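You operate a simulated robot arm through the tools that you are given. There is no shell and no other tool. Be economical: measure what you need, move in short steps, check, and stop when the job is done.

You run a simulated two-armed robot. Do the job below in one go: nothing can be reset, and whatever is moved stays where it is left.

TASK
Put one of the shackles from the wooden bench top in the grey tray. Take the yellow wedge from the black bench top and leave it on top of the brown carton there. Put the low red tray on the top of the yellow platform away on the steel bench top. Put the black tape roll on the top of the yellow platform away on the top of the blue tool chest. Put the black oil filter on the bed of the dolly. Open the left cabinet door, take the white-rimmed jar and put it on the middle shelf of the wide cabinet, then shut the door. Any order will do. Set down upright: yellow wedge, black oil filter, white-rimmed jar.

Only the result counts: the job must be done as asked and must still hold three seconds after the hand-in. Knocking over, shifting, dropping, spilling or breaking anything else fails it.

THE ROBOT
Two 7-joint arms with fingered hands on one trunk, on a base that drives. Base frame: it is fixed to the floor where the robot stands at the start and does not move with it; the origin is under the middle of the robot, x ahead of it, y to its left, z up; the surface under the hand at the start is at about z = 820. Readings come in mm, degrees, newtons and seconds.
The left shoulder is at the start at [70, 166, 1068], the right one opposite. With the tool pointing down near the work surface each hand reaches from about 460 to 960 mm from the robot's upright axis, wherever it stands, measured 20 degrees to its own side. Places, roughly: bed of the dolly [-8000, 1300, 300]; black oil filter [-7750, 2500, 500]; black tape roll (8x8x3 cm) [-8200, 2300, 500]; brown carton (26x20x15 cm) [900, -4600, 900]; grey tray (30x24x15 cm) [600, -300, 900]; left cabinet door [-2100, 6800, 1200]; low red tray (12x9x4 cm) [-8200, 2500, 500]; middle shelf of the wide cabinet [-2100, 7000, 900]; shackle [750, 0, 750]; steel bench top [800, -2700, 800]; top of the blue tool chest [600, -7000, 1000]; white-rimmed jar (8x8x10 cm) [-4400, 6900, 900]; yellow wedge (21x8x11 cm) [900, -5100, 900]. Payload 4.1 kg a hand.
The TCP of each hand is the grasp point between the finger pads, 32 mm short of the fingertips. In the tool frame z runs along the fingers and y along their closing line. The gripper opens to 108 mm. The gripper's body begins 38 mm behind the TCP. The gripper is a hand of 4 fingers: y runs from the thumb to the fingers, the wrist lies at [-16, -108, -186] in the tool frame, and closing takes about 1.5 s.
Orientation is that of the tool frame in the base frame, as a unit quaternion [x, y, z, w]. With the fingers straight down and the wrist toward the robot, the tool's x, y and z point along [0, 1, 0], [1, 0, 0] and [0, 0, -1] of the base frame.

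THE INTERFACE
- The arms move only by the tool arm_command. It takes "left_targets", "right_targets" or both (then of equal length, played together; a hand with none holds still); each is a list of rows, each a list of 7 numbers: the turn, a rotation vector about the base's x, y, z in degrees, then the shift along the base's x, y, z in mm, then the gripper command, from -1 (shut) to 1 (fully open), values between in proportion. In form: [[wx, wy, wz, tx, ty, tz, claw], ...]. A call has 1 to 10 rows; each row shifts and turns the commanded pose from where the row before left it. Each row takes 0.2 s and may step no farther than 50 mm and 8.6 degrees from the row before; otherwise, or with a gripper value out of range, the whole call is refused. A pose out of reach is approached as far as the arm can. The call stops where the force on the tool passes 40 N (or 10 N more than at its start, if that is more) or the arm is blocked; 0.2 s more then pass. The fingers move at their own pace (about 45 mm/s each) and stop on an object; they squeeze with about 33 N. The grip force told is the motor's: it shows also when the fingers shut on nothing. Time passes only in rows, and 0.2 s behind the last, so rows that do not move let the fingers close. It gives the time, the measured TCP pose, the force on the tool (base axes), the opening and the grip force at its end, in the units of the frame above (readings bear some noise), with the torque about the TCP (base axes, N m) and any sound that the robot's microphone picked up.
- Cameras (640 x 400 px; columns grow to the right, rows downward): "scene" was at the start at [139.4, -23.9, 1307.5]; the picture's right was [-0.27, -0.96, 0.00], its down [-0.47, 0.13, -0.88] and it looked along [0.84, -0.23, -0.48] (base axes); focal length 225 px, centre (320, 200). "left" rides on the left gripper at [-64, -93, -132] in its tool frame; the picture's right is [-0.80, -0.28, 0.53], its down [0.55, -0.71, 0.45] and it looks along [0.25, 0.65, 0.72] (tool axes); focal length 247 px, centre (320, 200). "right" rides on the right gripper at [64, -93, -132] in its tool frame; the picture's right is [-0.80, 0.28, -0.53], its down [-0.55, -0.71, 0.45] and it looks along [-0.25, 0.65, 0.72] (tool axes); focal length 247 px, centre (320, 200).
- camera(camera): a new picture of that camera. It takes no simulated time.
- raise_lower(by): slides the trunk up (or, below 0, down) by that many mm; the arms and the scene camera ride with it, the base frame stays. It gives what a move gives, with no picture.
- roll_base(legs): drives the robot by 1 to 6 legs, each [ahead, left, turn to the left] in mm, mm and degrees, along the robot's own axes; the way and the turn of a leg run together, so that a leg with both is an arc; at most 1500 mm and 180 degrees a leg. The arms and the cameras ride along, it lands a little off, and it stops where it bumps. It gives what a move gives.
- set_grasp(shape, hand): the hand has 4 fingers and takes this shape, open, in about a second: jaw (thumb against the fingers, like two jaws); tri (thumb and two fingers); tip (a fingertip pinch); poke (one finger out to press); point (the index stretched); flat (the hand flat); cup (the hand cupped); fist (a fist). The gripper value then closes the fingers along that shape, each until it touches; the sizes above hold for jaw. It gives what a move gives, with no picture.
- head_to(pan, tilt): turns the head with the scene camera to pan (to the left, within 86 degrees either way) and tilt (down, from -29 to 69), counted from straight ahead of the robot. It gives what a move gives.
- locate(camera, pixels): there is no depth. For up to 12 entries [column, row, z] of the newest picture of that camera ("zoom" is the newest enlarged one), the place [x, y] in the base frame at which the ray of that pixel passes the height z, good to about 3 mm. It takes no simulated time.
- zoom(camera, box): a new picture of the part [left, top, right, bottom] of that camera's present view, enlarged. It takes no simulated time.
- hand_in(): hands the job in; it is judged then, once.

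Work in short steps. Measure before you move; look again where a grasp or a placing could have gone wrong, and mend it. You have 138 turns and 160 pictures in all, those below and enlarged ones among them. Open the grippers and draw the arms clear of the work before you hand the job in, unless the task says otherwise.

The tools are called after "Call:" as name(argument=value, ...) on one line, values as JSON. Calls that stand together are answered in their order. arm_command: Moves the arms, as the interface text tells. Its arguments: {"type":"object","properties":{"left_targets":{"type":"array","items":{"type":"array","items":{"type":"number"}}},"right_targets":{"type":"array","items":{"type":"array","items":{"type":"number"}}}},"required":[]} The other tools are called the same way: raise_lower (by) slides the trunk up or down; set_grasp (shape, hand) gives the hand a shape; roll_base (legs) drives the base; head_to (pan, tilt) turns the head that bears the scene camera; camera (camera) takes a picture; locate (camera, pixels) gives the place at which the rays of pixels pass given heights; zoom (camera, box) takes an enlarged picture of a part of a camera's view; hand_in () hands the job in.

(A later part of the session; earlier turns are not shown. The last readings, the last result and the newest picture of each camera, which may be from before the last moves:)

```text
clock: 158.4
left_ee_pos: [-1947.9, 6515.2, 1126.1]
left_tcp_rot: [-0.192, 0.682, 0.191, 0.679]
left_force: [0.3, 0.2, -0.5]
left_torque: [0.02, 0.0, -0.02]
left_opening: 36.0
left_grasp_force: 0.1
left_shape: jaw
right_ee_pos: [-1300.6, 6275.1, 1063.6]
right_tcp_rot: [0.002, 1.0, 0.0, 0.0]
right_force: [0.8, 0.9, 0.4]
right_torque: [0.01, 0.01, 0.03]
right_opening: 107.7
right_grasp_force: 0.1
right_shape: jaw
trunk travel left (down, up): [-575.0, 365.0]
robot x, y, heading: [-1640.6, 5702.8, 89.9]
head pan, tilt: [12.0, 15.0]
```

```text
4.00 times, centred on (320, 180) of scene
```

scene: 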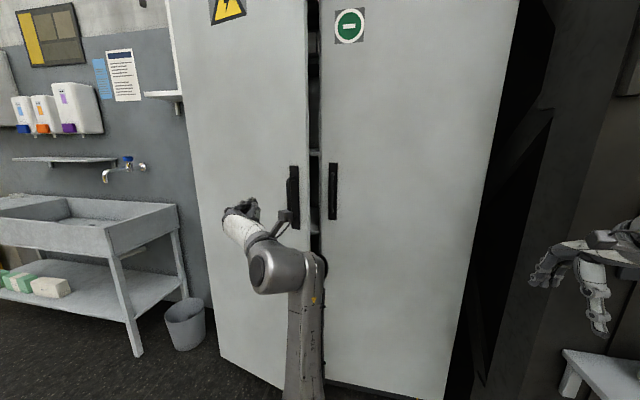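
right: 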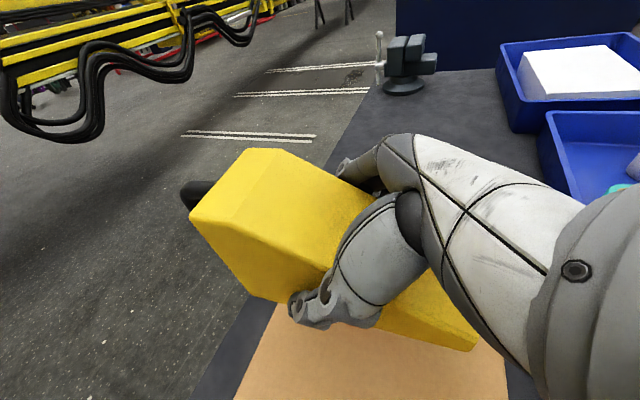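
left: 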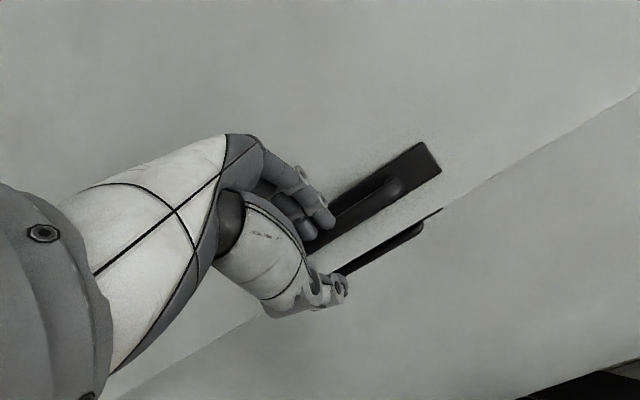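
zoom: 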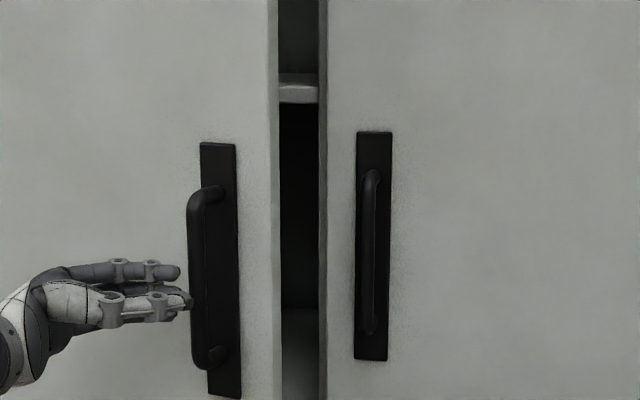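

I check the bar's place from the left camera against the fingers.

Call:
zoom(camera="left", box=[240, 120, 480, 320])

Call:
locate(camera="left", pixels=[[398, 184, 1190], [398, 184, 1200], [398, 184, 1180], [360, 205, 1150], [360, 205, 1160], [360, 205, 1170], [428, 145, 1245]])

```text
2.00 times, centred on (360, 220) of left
```

zoom: 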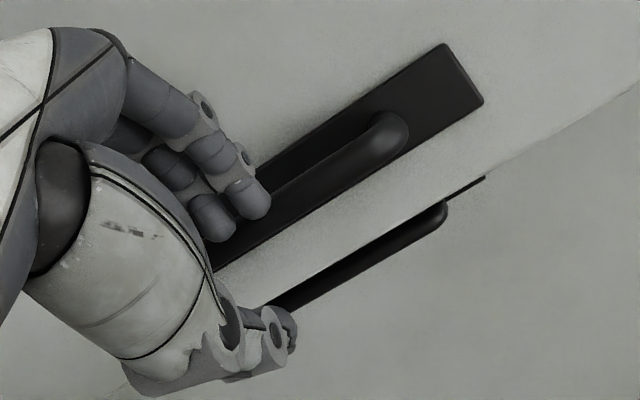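

```text
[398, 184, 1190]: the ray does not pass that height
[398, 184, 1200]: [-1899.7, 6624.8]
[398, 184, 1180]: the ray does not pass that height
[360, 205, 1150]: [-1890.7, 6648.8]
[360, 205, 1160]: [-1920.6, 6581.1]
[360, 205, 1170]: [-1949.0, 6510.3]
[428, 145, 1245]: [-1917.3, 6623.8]
```

Combining both views the bar is at about (-1923, 6577), 40 mm further toward the fingers' side. I back out slightly, shift sideways and advance again.

Call:
arm_command(left_targets=[[0, 0, 0, -17, -10, 0, -0.33], [0, 0, 0, -10, 17, 0, -0.33], [0, 0, 0, -11, 17, 0, -0.33], [0, 0, 0, 20, 12, 0, -0.33], [0, 0, 0, 16, 10, 0, -0.33], [0, 0, 0, 15, 9, 0, -0.33], [0, 0, 0, 0, 0, 0, -0.33]])

Call:
zoom(camera="left", box=[240, 120, 480, 320])

Call:
zoom(camera="scene", box=[240, 150, 360, 230])

```text
clock: 160.0
left_ee_pos: [-1933.2, 6571.5, 1123.6]
left_tcp_rot: [-0.191, 0.682, 0.19, 0.68]
left_force: [-0.5, -0.5, -0.5]
left_torque: [-0.01, 0.02, 0.03]
left_opening: 36.3
left_grasp_force: 0.0
left_shape: jaw
right_ee_pos: [-1300.1, 6274.9, 1064.1]
right_tcp_rot: [0.003, 1.0, 0.0, 0.0]
right_force: [-0.8, 0.0, 0.2]
right_torque: [-0.02, 0.03, -0.01]
right_opening: 107.7
right_grasp_force: 0.1
right_shape: jaw
trunk travel left (down, up): [-575.0, 365.0]
robot x, y, heading: [-1641.2, 5705.7, 89.9]
head pan, tilt: [12.0, 15.0]
```

```text
2.00 times, centred on (360, 220) of left
```

zoom: 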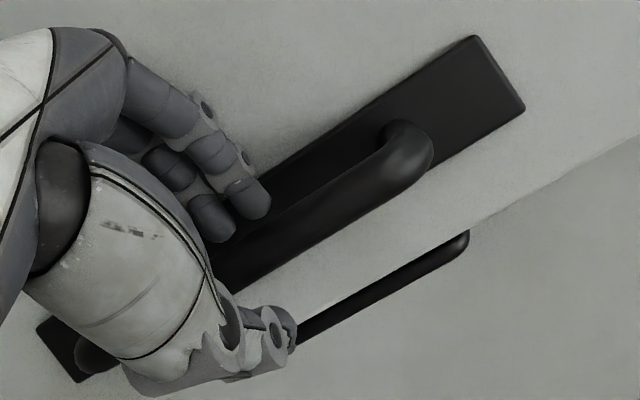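

```text
5.00 times, centred on (300, 190) of scene
```

zoom: 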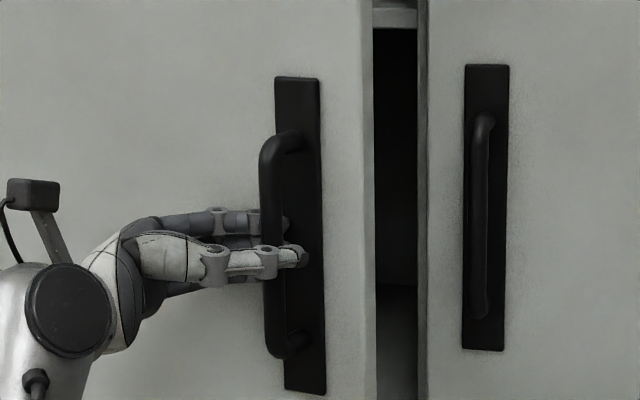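

Fingers are behind the bar and the thumb in front. I close and pull along the arc 30°.

Call:
arm_command(left_targets=[[0, 0, 0, 0, 0, 0, -1], [0, 0, 0, 0, 0, 0, -1], [0, 0, 0, 0, 0, 0, -1], [0, 0, 0, 0, 0, 0, -1]])

Call:
arm_command(left_targets=[[0, 0, -3, -8.5, -26.1, 0, -1], [0, 0, -3, -9.9, -25.7, 0, -1], [0, 0, -3, -11.1, -25.1, 0, -1], [0, 0, -3, -12.5, -24.5, 0, -1], [0, 0, -3, -13.8, -23.8, 0, -1], [0, 0, -3, -14.9, -23.1, 0, -1], [0, 0, -3, -16.2, -22.2, 0, -1], [0, 0, -3, -17.3, -21.4, 0, -1], [0, 0, -3, -18.4, -20.4, 0, -1], [0, 0, -3, -19.4, -19.4, 0, -1]])

Call:
camera(camera="scene")

```text
clock: 161.0
left_ee_pos: [-1929.7, 6572.3, 1125.1]
left_tcp_rot: [-0.191, 0.683, 0.188, 0.68]
left_force: [8.7, -1.0, -1.5]
left_torque: [0.07, 0.06, -0.05]
left_opening: 8.4
left_grasp_force: 33.3
left_shape: jaw
right_ee_pos: [-1299.3, 6275.7, 1064.6]
right_tcp_rot: [0.003, 1.0, 0.001, -0.001]
right_force: [-0.1, -0.4, -0.8]
right_torque: [0.02, 0.0, 0.01]
right_opening: 107.9
right_grasp_force: 0.1
right_shape: jaw
trunk travel left (down, up): [-575.0, 365.0]
robot x, y, heading: [-1641.3, 5702.4, 89.7]
head pan, tilt: [12.0, 15.0]
```

```text
clock: 163.2
left_ee_pos: [-2077.3, 6337.0, 1125.9]
left_tcp_rot: [-0.007, 0.708, 0.008, 0.706]
left_force: [2.6, -3.7, -2.9]
left_torque: [0.06, 0.0, -0.02]
left_opening: 8.3
left_grasp_force: 33.1
left_shape: jaw
right_ee_pos: [-1301.2, 6275.5, 1066.4]
right_tcp_rot: [0.001, 1.0, 0.001, 0.0]
right_force: [-0.4, -1.1, 0.2]
right_torque: [0.04, -0.02, 0.03]
right_opening: 107.6
right_grasp_force: 0.0
right_shape: jaw
trunk travel left (down, up): [-575.0, 365.0]
robot x, y, heading: [-1643.7, 5708.0, 89.8]
head pan, tilt: [12.0, 15.0]
```

```text
99 pictures are left
```

scene: 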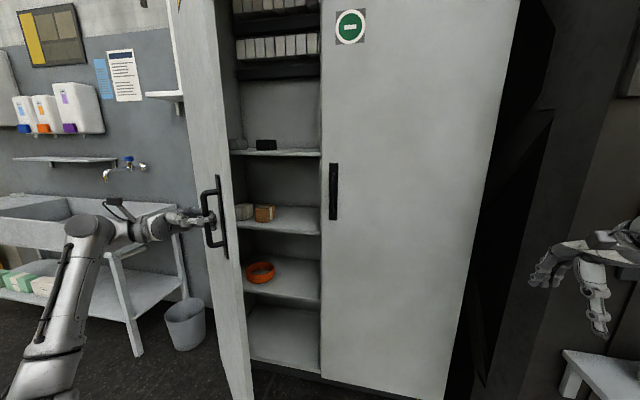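

The door is about 40° open. I continue the arc without turning the hand further (the bar pivots in the grip).

Call:
arm_command(left_targets=[[0, 0, -1, -20.4, -18.4, 0, -1], [0, 0, -1, -21.4, -17.3, 0, -1], [0, 0, -1, -22.2, -16.2, 0, -1], [0, 0, -1, -23.1, -14.9, 0, -1], [0, 0, -1, -23.8, -13.8, 0, -1], [0, 0, 0, -24.5, -12.5, 0, -1], [0, 0, 0, -25.1, -11.1, 0, -1]])

Call:
camera(camera="scene")

```text
clock: 164.8
left_ee_pos: [-2237.0, 6232.5, 1124.4]
left_tcp_rot: [0.023, 0.707, -0.023, 0.706]
left_force: [-0.9, -3.4, 0.1]
left_torque: [-0.03, 0.0, 0.02]
left_opening: 7.4
left_grasp_force: 32.8
left_shape: jaw
right_ee_pos: [-1302.3, 6274.6, 1065.1]
right_tcp_rot: [0.002, 1.0, 0.001, 0.0]
right_force: [0.6, -0.2, -0.4]
right_torque: [0.04, 0.01, 0.0]
right_opening: 107.6
right_grasp_force: 0.1
right_shape: jaw
trunk travel left (down, up): [-575.0, 365.0]
robot x, y, heading: [-1642.3, 5709.1, 89.7]
head pan, tilt: [12.0, 15.0]
```

```text
98 pictures are left
```

scene: 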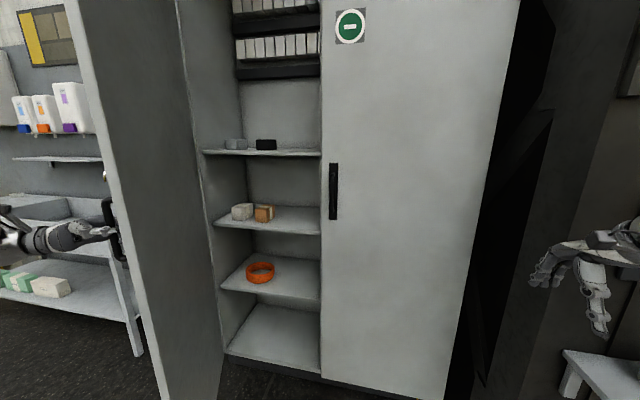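

The door is ~60° open. I pull it further by strafing the base left along the arc while holding the bar.

Call:
roll_base(legs=[[-34, 105, 0], [-12, 100, 0]])

Call:
camera(camera="scene")

```text
clock: 166.8
left_ee_pos: [-2441.8, 6188.8, 1123.5]
left_tcp_rot: [0.023, 0.708, -0.023, 0.705]
left_force: [1.6, 2.5, 2.0]
left_torque: [0.07, -0.05, -0.01]
left_opening: 6.4
left_grasp_force: 33.1
left_shape: jaw
right_ee_pos: [-1506.4, 6230.9, 1064.4]
right_tcp_rot: [0.001, 1.0, 0.0, 0.001]
right_force: [-0.6, 0.4, 0.7]
right_torque: [-0.03, -0.03, 0.01]
right_opening: 107.6
right_grasp_force: 0.0
right_shape: jaw
trunk travel left (down, up): [-575.0, 365.0]
robot x, y, heading: [-1844.3, 5662.7, 89.9]
head pan, tilt: [12.0, 15.0]
```

```text
97 pictures are left
```

scene: 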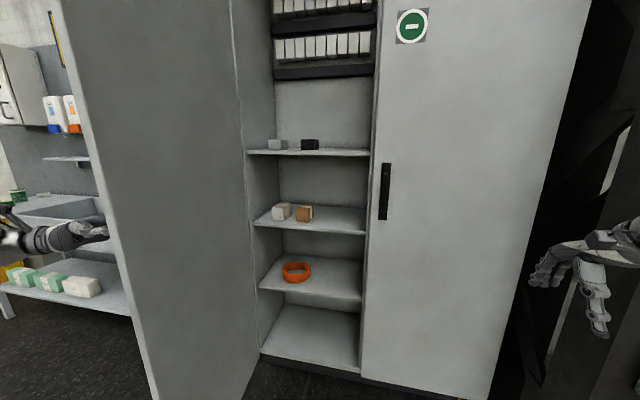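

The door is ~80° open. I release the bar, withdraw the hand leftwards, and measure the shelf heights.

Call:
arm_command(left_targets=[[0, 0, 0, 0, 0, 0, 0], [0, 0, 0, 0, 0, 0, 0.2], [0, 0, 0, 0, 0, 0, 0.2], [0, 0, 0, -20, 0, 0, 0.2], [0, 0, 0, -30, 0, 0, 0.2], [0, 0, 0, -30, -10, 0, 0.2], [0, 0, 0, 0, -40, 0, 0.2], [0, 0, 0, 0, -40, 0, 0.2]])

Call:
zoom(camera="scene", box=[210, 120, 410, 245])

Call:
locate(camera="scene", pixels=[[320, 157, 1200], [320, 157, 1180], [320, 231, 900], [320, 231, 950], [320, 231, 920], [320, 297, 600], [320, 297, 680], [320, 208, 900], [320, 208, 920]])

```text
clock: 168.6
left_ee_pos: [-2520.5, 6097.6, 1125.0]
left_tcp_rot: [0.023, 0.708, -0.024, 0.705]
left_force: [0.3, -1.3, 0.7]
left_torque: [-0.02, 0.01, 0.02]
left_opening: 64.8
left_grasp_force: 0.1
left_shape: jaw
right_ee_pos: [-1505.0, 6230.3, 1065.1]
right_tcp_rot: [0.002, 1.0, 0.001, 0.0]
right_force: [-1.0, 0.8, 0.1]
right_torque: [0.0, -0.03, 0.01]
right_opening: 107.6
right_grasp_force: 0.1
right_shape: jaw
trunk travel left (down, up): [-575.0, 365.0]
robot x, y, heading: [-1844.2, 5661.8, 89.7]
head pan, tilt: [12.0, 15.0]
```

```text
3.20 times, centred on (310, 182) of scene
```

zoom: 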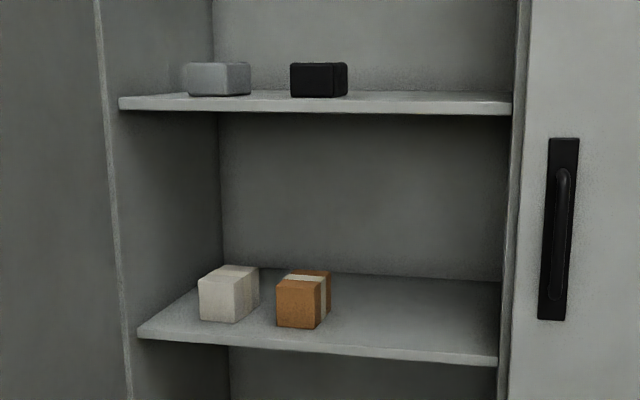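

```text
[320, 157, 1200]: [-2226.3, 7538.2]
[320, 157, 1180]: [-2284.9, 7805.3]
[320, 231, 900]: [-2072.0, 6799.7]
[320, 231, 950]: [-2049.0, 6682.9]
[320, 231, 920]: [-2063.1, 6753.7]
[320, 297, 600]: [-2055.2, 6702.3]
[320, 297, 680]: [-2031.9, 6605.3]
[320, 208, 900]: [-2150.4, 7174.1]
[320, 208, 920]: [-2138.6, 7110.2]
```

The shelf with the brown and white blocks is the middle one, at z≈920. I back off 420, strafe left to the sink table, and return the left hand to fingers-down.

Call:
roll_base(legs=[[-420, 0, 0], [0, 1250, 0], [0, 1150, 0]])

Call:
arm_command(left_targets=[[0, 8.5, 0, 12, 0, 5, 1], [0, 8.5, 0, 12, 0, 5, 1], [0, 8.5, 0, 12, 0, 5, 1], [0, 8.5, 0, 12, 0, 5, 1], [0, 8.5, 0, 12, 0, 5, 1], [0, 8.5, 0, 12, 0, 5, 1], [0, 8.5, 0, 12, 0, 5, 1], [0, 8.5, 0, 12, 0, 5, 1], [0, 8.5, 0, 12, 0, 5, 1], [0, 8.5, 0, 12, 0, 5, 1]])

Call:
arm_command(left_targets=[[0, 5, 0, 10, 20, 10, 1], [0, 0, 3.7, 10, 20, 10, 1], [0, 0, 0, 10, 20, 10, 1], [0, 0, 0, 0, 0, 0, 1]])

Call:
camera(camera="scene")

```text
clock: 182.5
left_ee_pos: [-4922.2, 5690.7, 1124.3]
left_tcp_rot: [0.022, 0.708, -0.022, 0.706]
left_force: [0.3, 0.5, 0.0]
left_torque: [0.08, 0.03, 0.01]
left_opening: 64.6
left_grasp_force: 0.2
left_shape: jaw
right_ee_pos: [-3906.6, 5826.7, 1064.2]
right_tcp_rot: [0.0, 1.0, 0.001, -0.001]
right_force: [0.0, 0.2, -0.1]
right_torque: [-0.02, -0.01, -0.03]
right_opening: 107.6
right_grasp_force: 0.0
right_shape: jaw
trunk travel left (down, up): [-575.0, 365.0]
robot x, y, heading: [-4247.3, 5253.9, 90.0]
head pan, tilt: [12.0, 15.0]
```

```text
clock: 184.7
left_ee_pos: [-4800.4, 5690.5, 1174.1]
left_tcp_rot: [0.001, 0.999, -0.031, 0.041]
left_force: [0.4, -0.2, -0.2]
left_torque: [-0.02, 0.01, -0.01]
left_opening: 107.5
left_grasp_force: 0.2
left_shape: jaw
right_ee_pos: [-3905.9, 5826.8, 1064.3]
right_tcp_rot: [0.0, 1.0, 0.001, -0.001]
right_force: [0.1, 1.0, -0.7]
right_torque: [0.0, 0.01, 0.02]
right_opening: 107.8
right_grasp_force: 0.0
right_shape: jaw
trunk travel left (down, up): [-575.0, 365.0]
robot x, y, heading: [-4246.0, 5253.4, 89.7]
head pan, tilt: [12.0, 15.0]
```

```text
clock: 185.7
left_ee_pos: [-4771.4, 5753.1, 1203.3]
left_tcp_rot: [-0.032, 0.999, -0.032, 0.0]
left_force: [-0.9, -0.8, 0.2]
left_torque: [0.02, -0.04, -0.01]
left_opening: 107.9
left_grasp_force: 0.2
left_shape: jaw
right_ee_pos: [-3909.0, 5827.7, 1062.7]
right_tcp_rot: [0.0, 1.0, 0.0, 0.002]
right_force: [-0.2, -0.2, -0.5]
right_torque: [0.0, 0.0, 0.02]
right_opening: 107.4
right_grasp_force: 0.0
right_shape: jaw
trunk travel left (down, up): [-575.0, 365.0]
robot x, y, heading: [-4248.6, 5253.1, 90.1]
head pan, tilt: [12.0, 15.0]
```

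```text
95 pictures are left
```

scene: 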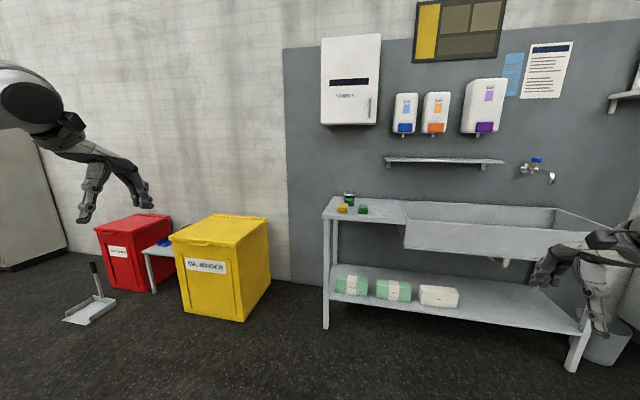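

I zoom in on the table's left part for the jar.

Call:
zoom(camera="scene", box=[310, 170, 430, 245])

Call:
locate(camera="scene", pixels=[[348, 204, 850], [348, 204, 880], [323, 217, 850], [403, 224, 850], [335, 196, 850], [326, 328, 0]])

```text
5.33 times, centred on (370, 208) of scene
```

zoom: 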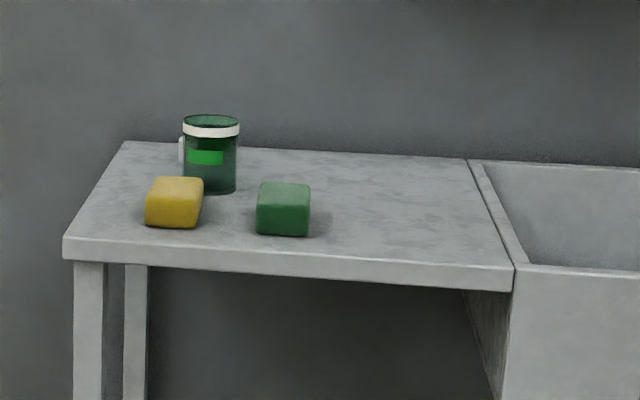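

```text
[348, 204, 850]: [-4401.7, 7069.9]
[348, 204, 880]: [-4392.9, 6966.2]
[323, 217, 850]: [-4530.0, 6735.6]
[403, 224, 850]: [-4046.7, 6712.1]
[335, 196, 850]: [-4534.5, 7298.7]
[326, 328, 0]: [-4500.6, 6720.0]
```

The jar is the green one with the white rim at zoom (210,150), two sponges in front. I drive closer and square up the left hand.

Call:
roll_base(legs=[[880, -90, 0]])

Call:
arm_command(left_targets=[[3.7, 0, -3.7, 20, 0, 0, 1], [0, 0, 0, 20, 0, 0, 1], [0, 0, 0, 0, 0, 0, 1]])

Call:
head_to(pan=15, tilt=30)

Call:
camera(camera="scene")

Call:
camera(camera="left")

```text
clock: 190.4
left_ee_pos: [-4684.9, 6632.5, 1205.2]
left_tcp_rot: [-0.036, 0.999, -0.031, -0.001]
left_force: [-0.1, -0.5, 0.3]
left_torque: [0.0, 0.0, 0.04]
left_opening: 107.9
left_grasp_force: 0.0
left_shape: jaw
right_ee_pos: [-3822.0, 6712.9, 1064.0]
right_tcp_rot: [-0.003, 1.0, 0.0, 0.001]
right_force: [0.6, -0.3, -0.1]
right_torque: [0.0, -0.01, -0.01]
right_opening: 107.5
right_grasp_force: 0.2
right_shape: jaw
trunk travel left (down, up): [-575.0, 365.0]
robot x, y, heading: [-4161.9, 6138.0, 90.5]
head pan, tilt: [12.0, 15.0]
```

```text
clock: 191.2
left_ee_pos: [-4643.7, 6633.1, 1204.5]
left_tcp_rot: [-0.003, 1.0, 0.0, 0.0]
left_force: [-0.4, -0.7, -1.2]
left_torque: [0.04, -0.03, -0.03]
left_opening: 107.6
left_grasp_force: 0.0
left_shape: jaw
right_ee_pos: [-3823.0, 6713.3, 1064.2]
right_tcp_rot: [-0.003, 1.0, 0.001, 0.0]
right_force: [-0.6, 0.3, -0.2]
right_torque: [0.01, 0.0, -0.01]
right_opening: 107.7
right_grasp_force: 0.1
right_shape: jaw
trunk travel left (down, up): [-575.0, 365.0]
robot x, y, heading: [-4160.6, 6140.4, 90.4]
head pan, tilt: [12.0, 15.0]
```

```text
clock: 192.0
left_ee_pos: [-4643.4, 6632.5, 1204.8]
left_tcp_rot: [-0.004, 1.0, 0.001, 0.0]
left_force: [-0.1, -0.3, 0.2]
left_torque: [-0.04, -0.01, -0.01]
left_opening: 108.0
left_grasp_force: 0.0
left_shape: jaw
right_ee_pos: [-3822.7, 6712.2, 1063.6]
right_tcp_rot: [-0.003, 1.0, 0.001, 0.0]
right_force: [0.0, 0.4, 0.0]
right_torque: [0.01, 0.0, 0.0]
right_opening: 107.6
right_grasp_force: 0.0
right_shape: jaw
trunk travel left (down, up): [-575.0, 365.0]
robot x, y, heading: [-4157.2, 6141.9, 90.2]
head pan, tilt: [15.0, 30.0]
```

```text
93 pictures are left
```

scene: 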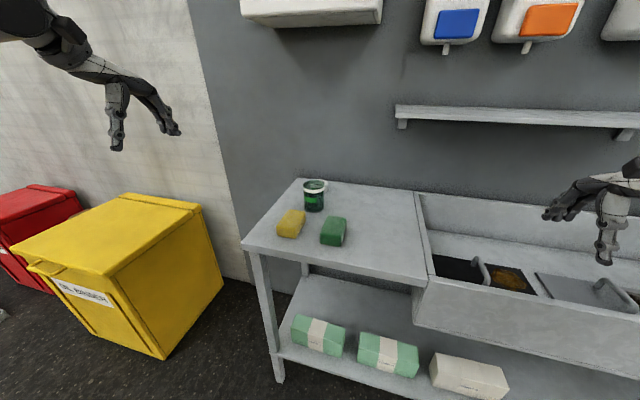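

```text
92 pictures are left
```

left: 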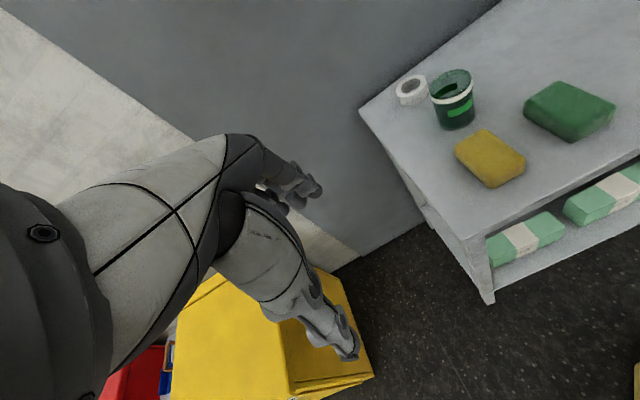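

I zoom both views and triangulate the jar.

Call:
zoom(camera="scene", box=[240, 160, 400, 260])

Call:
zoom(camera="left", box=[360, 40, 640, 215])

Call:
locate(camera="scene", pixels=[[315, 186, 950], [315, 186, 970], [315, 186, 930], [314, 212, 850], [314, 212, 870], [291, 237, 850], [242, 248, 850], [242, 248, 870]])

Call:
locate(camera="left", pixels=[[452, 86, 950], [452, 86, 970], [452, 86, 930], [457, 129, 850], [457, 129, 870], [490, 188, 850], [463, 240, 850], [463, 240, 870]])

```text
4.00 times, centred on (320, 210) of scene
```

zoom: 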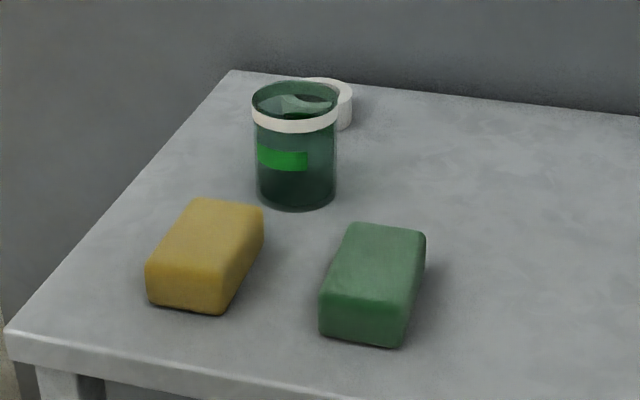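

```text
2.29 times, centred on (500, 128) of left
```

zoom: 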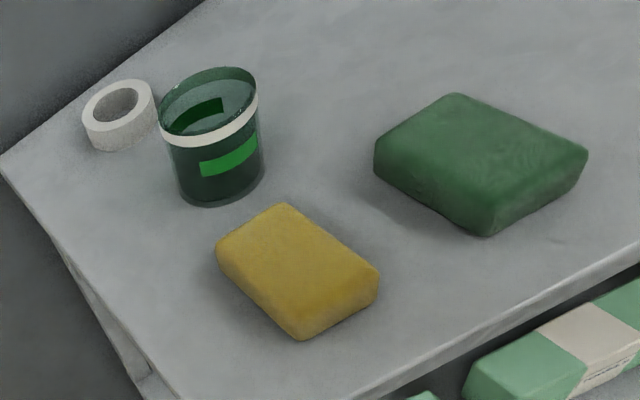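

```text
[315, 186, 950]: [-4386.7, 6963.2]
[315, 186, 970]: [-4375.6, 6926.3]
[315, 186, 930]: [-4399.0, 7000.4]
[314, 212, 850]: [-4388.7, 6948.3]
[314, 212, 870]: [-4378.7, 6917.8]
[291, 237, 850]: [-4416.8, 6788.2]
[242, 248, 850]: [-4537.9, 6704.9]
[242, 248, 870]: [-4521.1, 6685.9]
```

```text
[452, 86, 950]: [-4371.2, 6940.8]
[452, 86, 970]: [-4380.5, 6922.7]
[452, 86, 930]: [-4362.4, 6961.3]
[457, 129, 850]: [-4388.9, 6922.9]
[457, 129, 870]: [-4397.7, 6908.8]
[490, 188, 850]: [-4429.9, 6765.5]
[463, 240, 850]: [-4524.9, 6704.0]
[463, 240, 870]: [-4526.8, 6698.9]
```

Jar is centred at about (-4378, 6926), top z≈967, table ≈865. I bring the left hand to a staging pose above it, pointing forward and 25° down with the closing line along x.

Call:
arm_command(left_targets=[[0, 0, 8.5, 24, 12, -4, 1], [0, 0, 8.5, 24, 12, -4, 1], [0, 0, 8.5, 24, 12, -4, 1], [0, 0, 8.5, 24, 12, -4, 1], [0, 0, 8.5, 24, 12, -4, 1], [0, 0, 8.5, 24, 12, -4, 1], [0, 0, 8.5, 24, 12, -4, 1], [0, 0, 8.5, 24, 12, -4, 1], [0, 0, 8.5, 24, 12, -4, 1], [0, 0, 8.5, 24, 12, -4, 1]])

Call:
arm_command(left_targets=[[0, 0, 4.7, 0, 0, 0, 1], [8.1, 0, 0, 3.1, 19, -8, 1], [8.1, 0, 0, 3.1, 19, -8, 1], [8.1, 0, 0, 3.1, 19, -8, 1], [8.1, 0, 0, 3.1, 19, -8, 1], [8.1, 0, 0, 3.1, 19, -8, 1], [8.1, 0, 0, 3.1, 19, -8, 1], [8.1, 0, 0, 3.1, 19, -8, 1], [8.1, 0, 0, 3.1, 19, -8, 1], [0, 0, 0, 0, 0, 0, 1]])

Call:
camera(camera="scene")

Call:
camera(camera="left")

```text
clock: 194.2
left_ee_pos: [-4483.0, 6679.4, 1142.2]
left_tcp_rot: [-0.679, 0.734, 0.001, 0.0]
left_force: [0.1, 0.7, 0.8]
left_torque: [-0.02, -0.01, 0.01]
left_opening: 108.2
left_grasp_force: 0.0
left_shape: jaw
left hand out of reach, approached as far as the arm can: row 8, 9, 10
right_ee_pos: [-3822.7, 6714.1, 1063.7]
right_tcp_rot: [-0.003, 1.0, 0.0, 0.0]
right_force: [-0.2, 0.7, 0.1]
right_torque: [0.03, -0.03, -0.01]
right_opening: 107.4
right_grasp_force: 0.1
right_shape: jaw
trunk travel left (down, up): [-575.0, 365.0]
robot x, y, heading: [-4160.1, 6138.8, 89.9]
head pan, tilt: [15.0, 30.0]
```

```text
clock: 196.4
left_ee_pos: [-4519.9, 6869.1, 1202.0]
left_tcp_rot: [-0.598, 0.604, 0.373, 0.372]
left_force: [-0.3, 0.0, -0.1]
left_torque: [-0.03, 0.0, -0.04]
left_opening: 107.7
left_grasp_force: 0.0
left_shape: jaw
left hand out of reach, approached as far as the arm can: row 1, 7, 8, 9
right_ee_pos: [-3822.8, 6711.7, 1064.5]
right_tcp_rot: [-0.002, 1.0, 0.002, -0.001]
right_force: [-0.1, -0.6, 0.2]
right_torque: [0.0, -0.01, -0.02]
right_opening: 107.7
right_grasp_force: 0.0
right_shape: jaw
trunk travel left (down, up): [-575.0, 365.0]
robot x, y, heading: [-4160.5, 6137.4, 90.4]
head pan, tilt: [15.0, 30.0]
```

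```text
89 pictures are left
```

scene: 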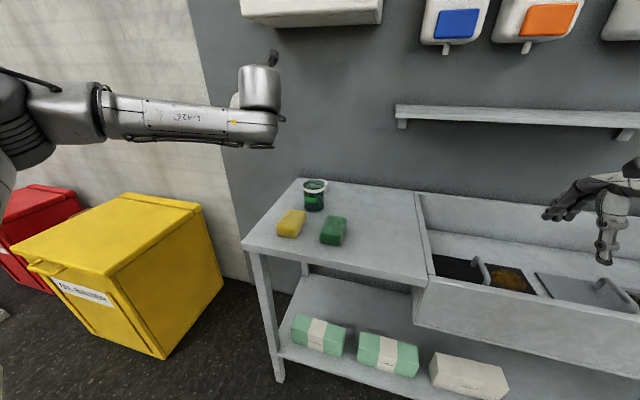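

```text
88 pictures are left
```

left: 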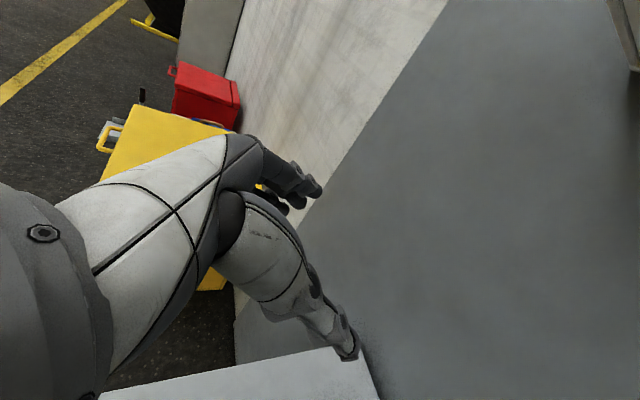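

The orientation is right, position lagged. I now translate to the staging point above the jar.

Call:
arm_command(left_targets=[[0, 0, 0, 24, 7, -10, 1], [0, 0, 0, 24, 7, -10, 1], [0, 0, 0, 24, 7, -20, 1], [0, 0, 0, 24, 7, -25, 1], [0, 0, 0, 24, 7, -25, 1], [0, 0, 0, 22, 7, -25, 1], [0, 0, 0, 0, 0, 0, 1]])

Call:
camera(camera="scene")

Call:
camera(camera="left")

```text
clock: 198.0
left_ee_pos: [-4511.6, 6866.2, 1215.5]
left_tcp_rot: [-0.598, 0.599, 0.378, 0.377]
left_force: [0.2, 1.1, 0.4]
left_torque: [0.0, -0.01, -0.02]
left_opening: 108.0
left_grasp_force: 0.1
left_shape: jaw
left hand out of reach, approached as far as the arm can: row 1, 2, 3, 4, 5, 6
right_ee_pos: [-3822.6, 6713.0, 1064.7]
right_tcp_rot: [-0.002, 1.0, 0.0, -0.001]
right_force: [-0.3, 0.1, 0.0]
right_torque: [0.01, -0.03, -0.02]
right_opening: 107.5
right_grasp_force: 0.1
right_shape: jaw
trunk travel left (down, up): [-575.0, 365.0]
robot x, y, heading: [-4157.8, 6140.6, 90.4]
head pan, tilt: [15.0, 30.0]
```

```text
87 pictures are left
```

scene: 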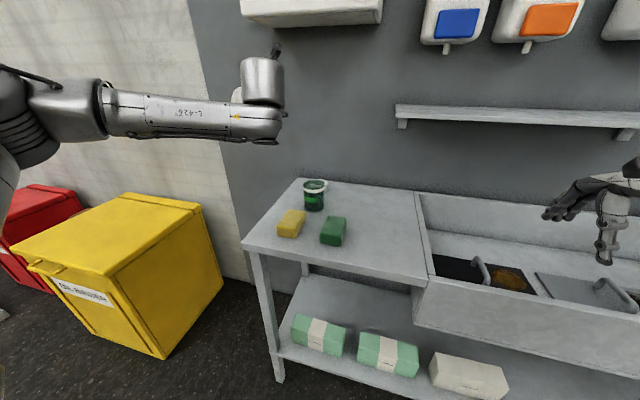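

```text
86 pictures are left
```

left: 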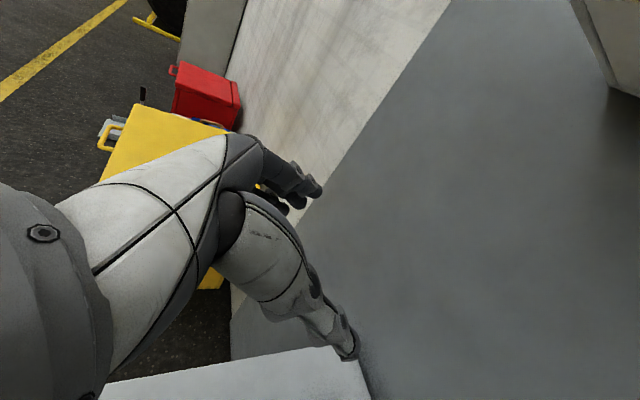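

This elbow configuration needs more distance (as at the wedge: 910 ahead, 290 aside). I back off and shift right, then retry.

Call:
roll_base(legs=[[-120, -70, 0]])

Call:
arm_command(left_targets=[[0, 0, 0, 4, 30, 0, 1], [0, 0, 0, 4, 30, 0, 1], [0, 0, 0, 6, 30, -10, 1], [0, 0, 0, 10, 25, -20, 1], [0, 0, 0, 10, 20, -25, 1], [0, 0, 0, 15, 15, -25, 1], [0, 0, 0, 15, 10, -25, 1], [0, 0, 0, 0, 0, -20, 1], [0, 0, 0, 0, 0, 0, 1]])

Call:
camera(camera="scene")

```text
clock: 199.3
left_ee_pos: [-4442.7, 6748.2, 1214.7]
left_tcp_rot: [-0.598, 0.598, 0.378, 0.377]
left_force: [-0.8, -0.6, 0.9]
left_torque: [-0.02, 0.01, -0.02]
left_opening: 107.9
left_grasp_force: 0.0
left_shape: jaw
right_ee_pos: [-3754.2, 6594.0, 1063.9]
right_tcp_rot: [-0.002, 1.0, 0.0, 0.0]
right_force: [-0.5, 0.5, 0.8]
right_torque: [0.04, 0.0, -0.02]
right_opening: 107.6
right_grasp_force: 0.1
right_shape: jaw
trunk travel left (down, up): [-575.0, 365.0]
robot x, y, heading: [-4091.6, 6022.3, 90.6]
head pan, tilt: [15.0, 30.0]
```

```text
clock: 201.3
left_ee_pos: [-4466.1, 6767.9, 1199.9]
left_tcp_rot: [-0.598, 0.602, 0.375, 0.374]
left_force: [-0.6, 0.6, 0.4]
left_torque: [0.03, 0.0, 0.0]
left_opening: 107.6
left_grasp_force: 0.1
left_shape: jaw
left hand out of reach, approached as far as the arm can: row 1, 2, 3, 4, 5, 6, 7, 8
right_ee_pos: [-3753.7, 6594.9, 1064.0]
right_tcp_rot: [-0.002, 1.0, 0.001, 0.0]
right_force: [0.3, -0.2, -0.5]
right_torque: [0.03, 0.01, 0.0]
right_opening: 107.4
right_grasp_force: 0.0
right_shape: jaw
trunk travel left (down, up): [-575.0, 365.0]
robot x, y, heading: [-4092.0, 6017.4, 90.3]
head pan, tilt: [15.0, 30.0]
```

```text
85 pictures are left
```

scene: 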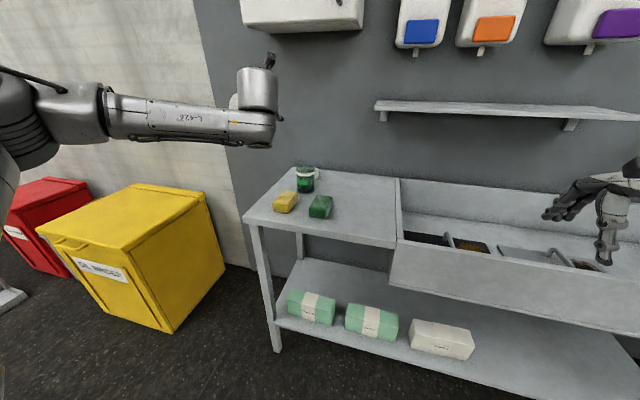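

The solver is caught in an elbow branch. I undo the pitch and yaw, and return the left hand to the standard low pose mirrored from the wedge approach.

Call:
arm_command(left_targets=[[-8.2, 0, 0, 0, -15, -8, 1], [-8.2, 0, 0, 0, -15, -8, 1], [-8.2, 0, 0, 0, -15, -8, 1], [-8.2, 0, 0, 0, -15, -8, 1], [-8.2, 0, 0, 0, -15, -8, 1], [-8.2, 0, 0, 0, -15, -8, 1], [-8.2, 0, 0, 0, -15, -8, 1], [-7, 0, 0, 0, -15, -8, 1]])

Call:
arm_command(left_targets=[[0, 0, -8.5, 0, -5, 0, 1], [0, 0, -8.5, 0, -5, 0, 1], [0, 0, -8.5, 0, -5, 0, 1], [0, 0, -8.5, 0, -5, 0, 1], [0, 0, -8.5, 0, -5, 0, 1], [0, 0, -8.5, 0, -5, 0, 1], [0, 0, -8.5, 0, -5, 0, 1], [0, 0, -8.5, 0, -5, 0, 1], [0, 0, -8.5, 0, -5, 0, 1], [0, 0, -8.5, 0, -5, 0, 1]])

Call:
camera(camera="scene")

```text
clock: 203.1
left_ee_pos: [-4490.4, 6606.7, 1173.2]
left_tcp_rot: [-0.706, 0.709, -0.001, 0.001]
left_force: [0.2, 0.7, 0.1]
left_torque: [-0.02, 0.01, -0.04]
left_opening: 108.0
left_grasp_force: 0.0
left_shape: jaw
left hand out of reach, approached as far as the arm can: row 4, 5, 6, 7, 8
right_ee_pos: [-3754.1, 6594.9, 1064.7]
right_tcp_rot: [-0.004, 1.0, 0.002, 0.0]
right_force: [0.1, 0.0, -0.1]
right_torque: [0.0, 0.0, 0.04]
right_opening: 107.7
right_grasp_force: 0.1
right_shape: jaw
trunk travel left (down, up): [-575.0, 365.0]
robot x, y, heading: [-4090.1, 6021.4, 90.4]
head pan, tilt: [15.0, 30.0]
```

```text
clock: 205.3
left_ee_pos: [-4489.2, 6554.7, 1173.6]
left_tcp_rot: [-0.042, 0.999, -0.001, 0.002]
left_force: [0.0, 0.2, 0.0]
left_torque: [0.02, -0.02, 0.03]
left_opening: 107.8
left_grasp_force: 0.1
left_shape: jaw
right_ee_pos: [-3753.0, 6594.8, 1063.4]
right_tcp_rot: [-0.003, 1.0, 0.001, 0.001]
right_force: [-1.3, 0.2, 0.6]
right_torque: [-0.02, 0.0, -0.02]
right_opening: 107.8
right_grasp_force: 0.0
right_shape: jaw
trunk travel left (down, up): [-575.0, 365.0]
robot x, y, heading: [-4092.0, 6022.9, 90.1]
head pan, tilt: [15.0, 30.0]
```

```text
84 pictures are left
```

scene: 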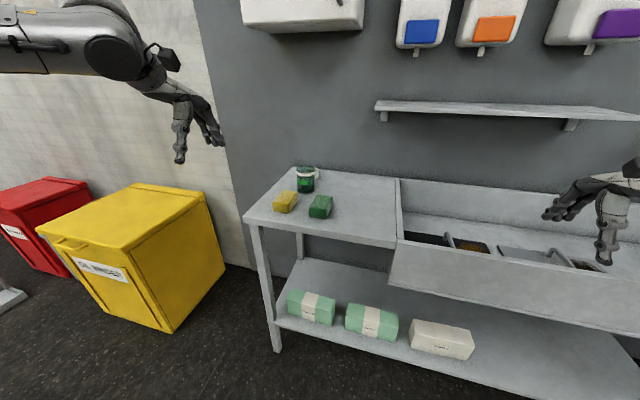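

I consider a top grasp with moderate yaw instead; I locate the ring behind the jar and the sponges.

Call:
zoom(camera="scene", box=[250, 150, 370, 225])

Call:
camera(camera="left")

```text
5.33 times, centred on (310, 188) of scene
```

zoom: 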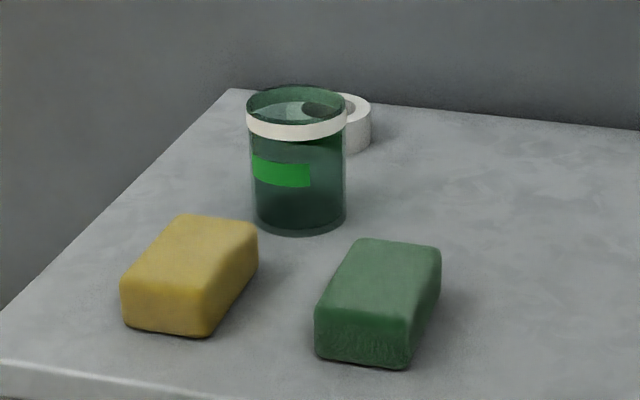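

```text
82 pictures are left
```

left: 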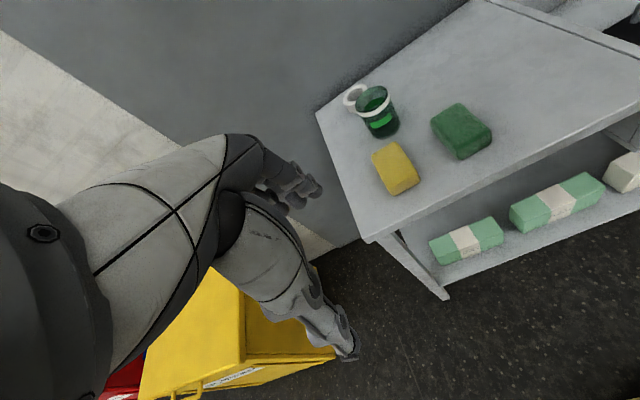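

Call:
locate(camera="zoom", pixels=[[300, 110, 967], [300, 228, 865], [360, 152, 865], [372, 130, 875], [258, 235, 885], [250, 280, 865], [372, 238, 900], [440, 250, 900], [190, 216, 900], [255, 225, 900]])

Call:
locate(camera="left", pixels=[[373, 99, 967], [354, 95, 885], [345, 97, 885], [363, 92, 885], [387, 147, 905], [408, 150, 905], [460, 105, 905], [433, 120, 905]])

```text
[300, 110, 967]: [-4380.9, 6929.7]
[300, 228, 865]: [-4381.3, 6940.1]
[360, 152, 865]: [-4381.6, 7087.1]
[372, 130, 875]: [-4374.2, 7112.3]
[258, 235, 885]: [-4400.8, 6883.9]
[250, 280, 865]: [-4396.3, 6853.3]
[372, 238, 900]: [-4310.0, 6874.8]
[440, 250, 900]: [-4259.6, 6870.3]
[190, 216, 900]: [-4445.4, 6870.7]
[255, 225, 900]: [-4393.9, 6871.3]
```

```text
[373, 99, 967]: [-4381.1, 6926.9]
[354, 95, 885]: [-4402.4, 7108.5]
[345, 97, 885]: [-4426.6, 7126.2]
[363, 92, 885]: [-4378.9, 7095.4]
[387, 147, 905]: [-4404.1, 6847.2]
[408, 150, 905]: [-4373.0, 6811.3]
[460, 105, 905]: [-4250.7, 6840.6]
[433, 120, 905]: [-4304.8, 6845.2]
```

The ring is ~150 mm behind, so a vertical grasp with ≈26° yaw puts the thumb between the sponges. I roll 100 mm ahead and bring the left hand above the jar.

Call:
roll_base(legs=[[100, 0, 0]])

Call:
arm_command(left_targets=[[0, 0, 3, 13, 30, 0, 1], [0, 0, 3, 13, 30, 0, 1], [0, 0, 3, 13, 30, -15, 1], [0, 0, 3, 13, 30, -15, 1], [0, 0, 3, 13, 30, -15, 1], [0, 0, 3, 13, 30, -15, 1], [0, 0, 3, 13, 30, -20, 1], [0, 0, 0, 13, 30, -20, 1], [0, 0, 0, 4, 30, -20, 1], [0, 0, 0, 0, 0, 0, 1]])

Call:
camera(camera="left")

Call:
camera(camera="scene")

```text
clock: 206.4
left_ee_pos: [-4488.7, 6657.5, 1173.2]
left_tcp_rot: [-0.042, 0.999, 0.0, 0.001]
left_force: [0.0, 0.7, 0.8]
left_torque: [-0.02, -0.01, 0.0]
left_opening: 107.8
left_grasp_force: 0.0
left_shape: jaw
right_ee_pos: [-3752.5, 6697.1, 1064.2]
right_tcp_rot: [-0.001, 1.0, 0.0, -0.001]
right_force: [-0.2, -0.2, -0.3]
right_torque: [-0.02, 0.0, 0.02]
right_opening: 107.7
right_grasp_force: 0.2
right_shape: jaw
trunk travel left (down, up): [-575.0, 365.0]
robot x, y, heading: [-4092.1, 6120.5, 90.2]
head pan, tilt: [15.0, 30.0]
```

```text
clock: 208.7
left_ee_pos: [-4428.8, 6826.0, 1069.9]
left_tcp_rot: [-0.223, 0.975, 0.001, 0.0]
left_force: [-0.2, -0.1, 0.8]
left_torque: [-0.02, 0.01, 0.01]
left_opening: 107.9
left_grasp_force: 0.1
left_shape: jaw
left hand out of reach, approached as far as the arm can: row 6, 7, 8, 9
right_ee_pos: [-3753.9, 6695.9, 1063.6]
right_tcp_rot: [-0.001, 1.0, 0.001, 0.0]
right_force: [-0.9, 0.1, 0.2]
right_torque: [0.02, 0.0, -0.01]
right_opening: 107.4
right_grasp_force: 0.1
right_shape: jaw
trunk travel left (down, up): [-575.0, 365.0]
robot x, y, heading: [-4086.1, 6122.5, 90.2]
head pan, tilt: [15.0, 30.0]
```

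```text
81 pictures are left
```

left: 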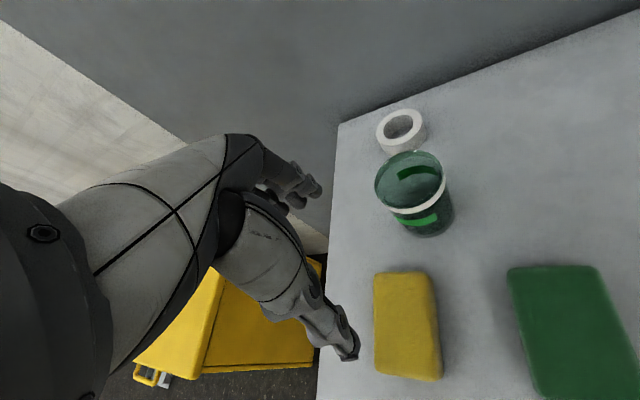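

```text
80 pictures are left
```

scene: 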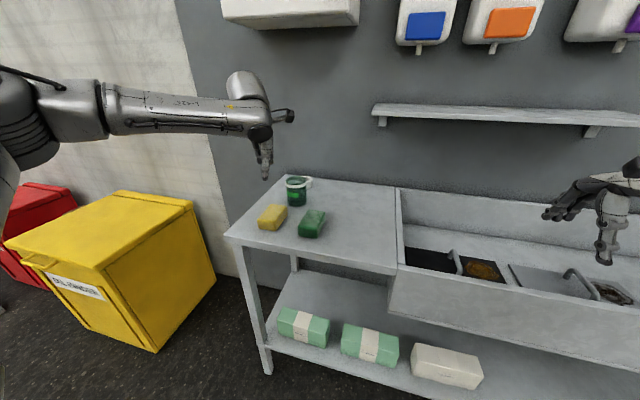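

Positive yaw is the limiting direction with the elbow out. I raise a bit and turn the hand the other way, toward yaw ≈ -75° (thumb left of the jar, fingers right).

Call:
arm_command(left_targets=[[0, 0, -8.5, 0, 0, 5, 1], [0, 0, -8.5, 0, 0, 5, 1], [0, 0, -8.5, 0, 0, 5, 1], [0, 0, -8.5, 0, 0, 5, 1], [0, 0, -8.5, 0, 0, 0, 1], [0, 0, -8.5, 0, 0, 0, 1], [0, 0, -8.5, 0, 0, 0, 1], [0, 0, -8.5, 0, 0, 0, 1], [0, 0, -8.5, 0, 0, 0, 1], [0, 0, -8.5, 0, 0, 0, 1]])

Call:
arm_command(left_targets=[[0, 0, -8, 12, 25, 0, 1], [0, 0, -8, 12, 25, 0, 1], [0, 0, 0, 12, 25, 0, 1], [0, 0, 0, 12, 25, 0, 1], [0, 0, 0, 0, 0, 0, 1]])

Call:
camera(camera="left")

Call:
camera(camera="scene")

```text
clock: 210.8
left_ee_pos: [-4432.5, 6801.6, 1087.9]
left_tcp_rot: [0.494, 0.869, 0.001, 0.0]
left_force: [0.4, -0.1, 0.8]
left_torque: [0.01, 0.01, 0.0]
left_opening: 107.7
left_grasp_force: 0.0
left_shape: jaw
left hand out of reach, approached as far as the arm can: row 9, 10
right_ee_pos: [-3753.1, 6695.9, 1064.6]
right_tcp_rot: [-0.002, 1.0, 0.0, -0.001]
right_force: [0.3, 0.2, 0.0]
right_torque: [-0.02, -0.01, -0.01]
right_opening: 107.5
right_grasp_force: 0.1
right_shape: jaw
trunk travel left (down, up): [-575.0, 365.0]
robot x, y, heading: [-4089.6, 6125.8, 90.3]
head pan, tilt: [15.0, 30.0]
```

```text
clock: 212.1
left_ee_pos: [-4397.7, 6768.3, 1082.7]
left_tcp_rot: [0.609, 0.793, 0.001, 0.0]
left_force: [-0.4, 0.4, 0.5]
left_torque: [0.0, 0.0, -0.02]
left_opening: 107.7
left_grasp_force: 0.1
left_shape: jaw
left hand out of reach, approached as far as the arm can: row 1, 2, 3, 4
right_ee_pos: [-3754.2, 6696.5, 1064.9]
right_tcp_rot: [-0.002, 1.0, 0.0, 0.0]
right_force: [0.2, -0.3, 0.4]
right_torque: [0.0, -0.02, -0.03]
right_opening: 107.6
right_grasp_force: 0.0
right_shape: jaw
trunk travel left (down, up): [-575.0, 365.0]
robot x, y, heading: [-4087.4, 6124.8, 90.1]
head pan, tilt: [15.0, 30.0]
```

```text
79 pictures are left
```

left: 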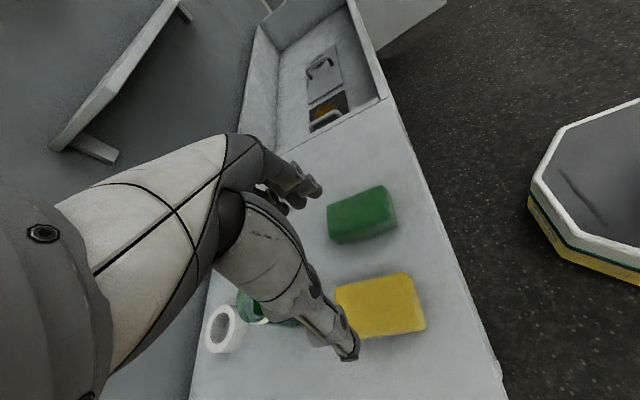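

```text
78 pictures are left
```

scene: 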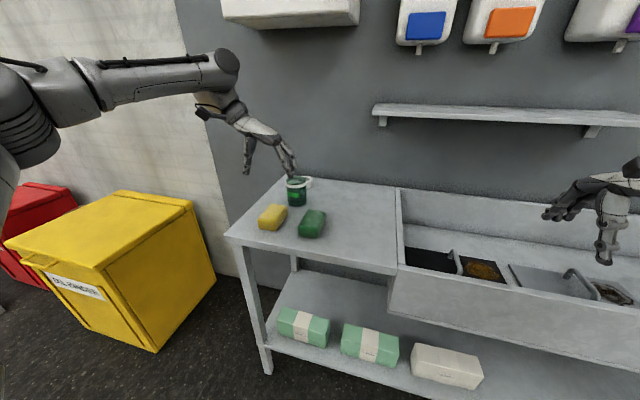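

Reach is short here. I roll the base 155 mm nearer, which brings the hand right over the jar.

Call:
roll_base(legs=[[155, 0, 0]])

Call:
camera(camera="left")

Call:
zoom(camera="scene", box=[200, 110, 360, 210])

```text
clock: 213.4
left_ee_pos: [-4400.4, 6924.1, 1082.1]
left_tcp_rot: [0.609, 0.793, 0.0, 0.002]
left_force: [-0.6, -0.3, 0.0]
left_torque: [0.01, -0.02, 0.02]
left_opening: 108.0
left_grasp_force: 0.1
left_shape: jaw
right_ee_pos: [-3755.4, 6853.2, 1063.0]
right_tcp_rot: [-0.003, 1.0, -0.001, 0.0]
right_force: [-0.5, -0.7, 0.2]
right_torque: [-0.01, -0.01, -0.02]
right_opening: 107.9
right_grasp_force: 0.1
right_shape: jaw
trunk travel left (down, up): [-575.0, 365.0]
robot x, y, heading: [-4090.4, 6279.6, 90.6]
head pan, tilt: [15.0, 30.0]
```

```text
77 pictures are left
```

left: 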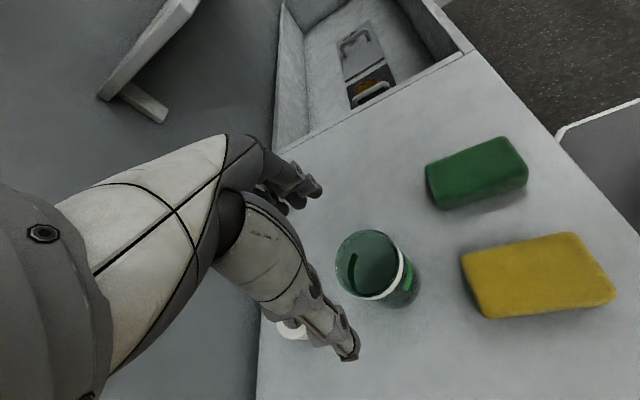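

```text
4.00 times, centred on (280, 160) of scene
```

zoom: 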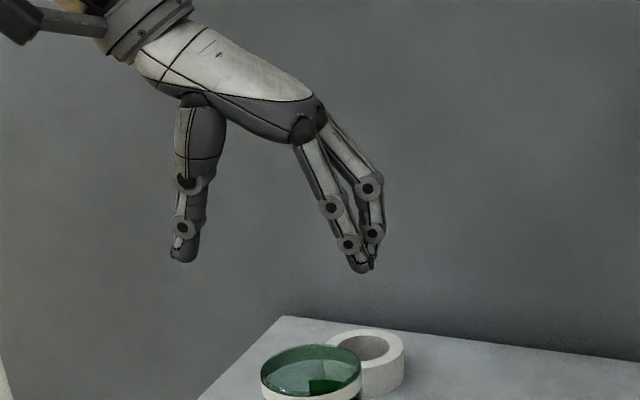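

I locate the jar's rim from the hand camera (centre ≈(370,264)) and the scene.

Call:
locate(camera="left", pixels=[[370, 264, 967], [337, 262, 967], [404, 262, 967], [372, 230, 967], [378, 300, 967], [370, 264, 955], [408, 303, 865], [464, 262, 900], [427, 178, 900]])

Call:
locate(camera="zoom", pixels=[[311, 371, 967], [262, 375, 967], [361, 368, 967], [311, 371, 955]])

```text
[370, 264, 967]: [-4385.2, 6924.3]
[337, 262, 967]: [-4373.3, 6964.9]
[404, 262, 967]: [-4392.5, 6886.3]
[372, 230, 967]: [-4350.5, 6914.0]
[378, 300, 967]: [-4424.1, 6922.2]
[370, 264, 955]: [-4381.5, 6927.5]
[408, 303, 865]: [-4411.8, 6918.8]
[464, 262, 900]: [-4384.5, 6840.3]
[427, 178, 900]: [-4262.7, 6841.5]
```

```text
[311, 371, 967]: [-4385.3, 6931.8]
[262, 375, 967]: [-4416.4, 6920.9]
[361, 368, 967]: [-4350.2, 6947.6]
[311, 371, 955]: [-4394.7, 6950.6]
```

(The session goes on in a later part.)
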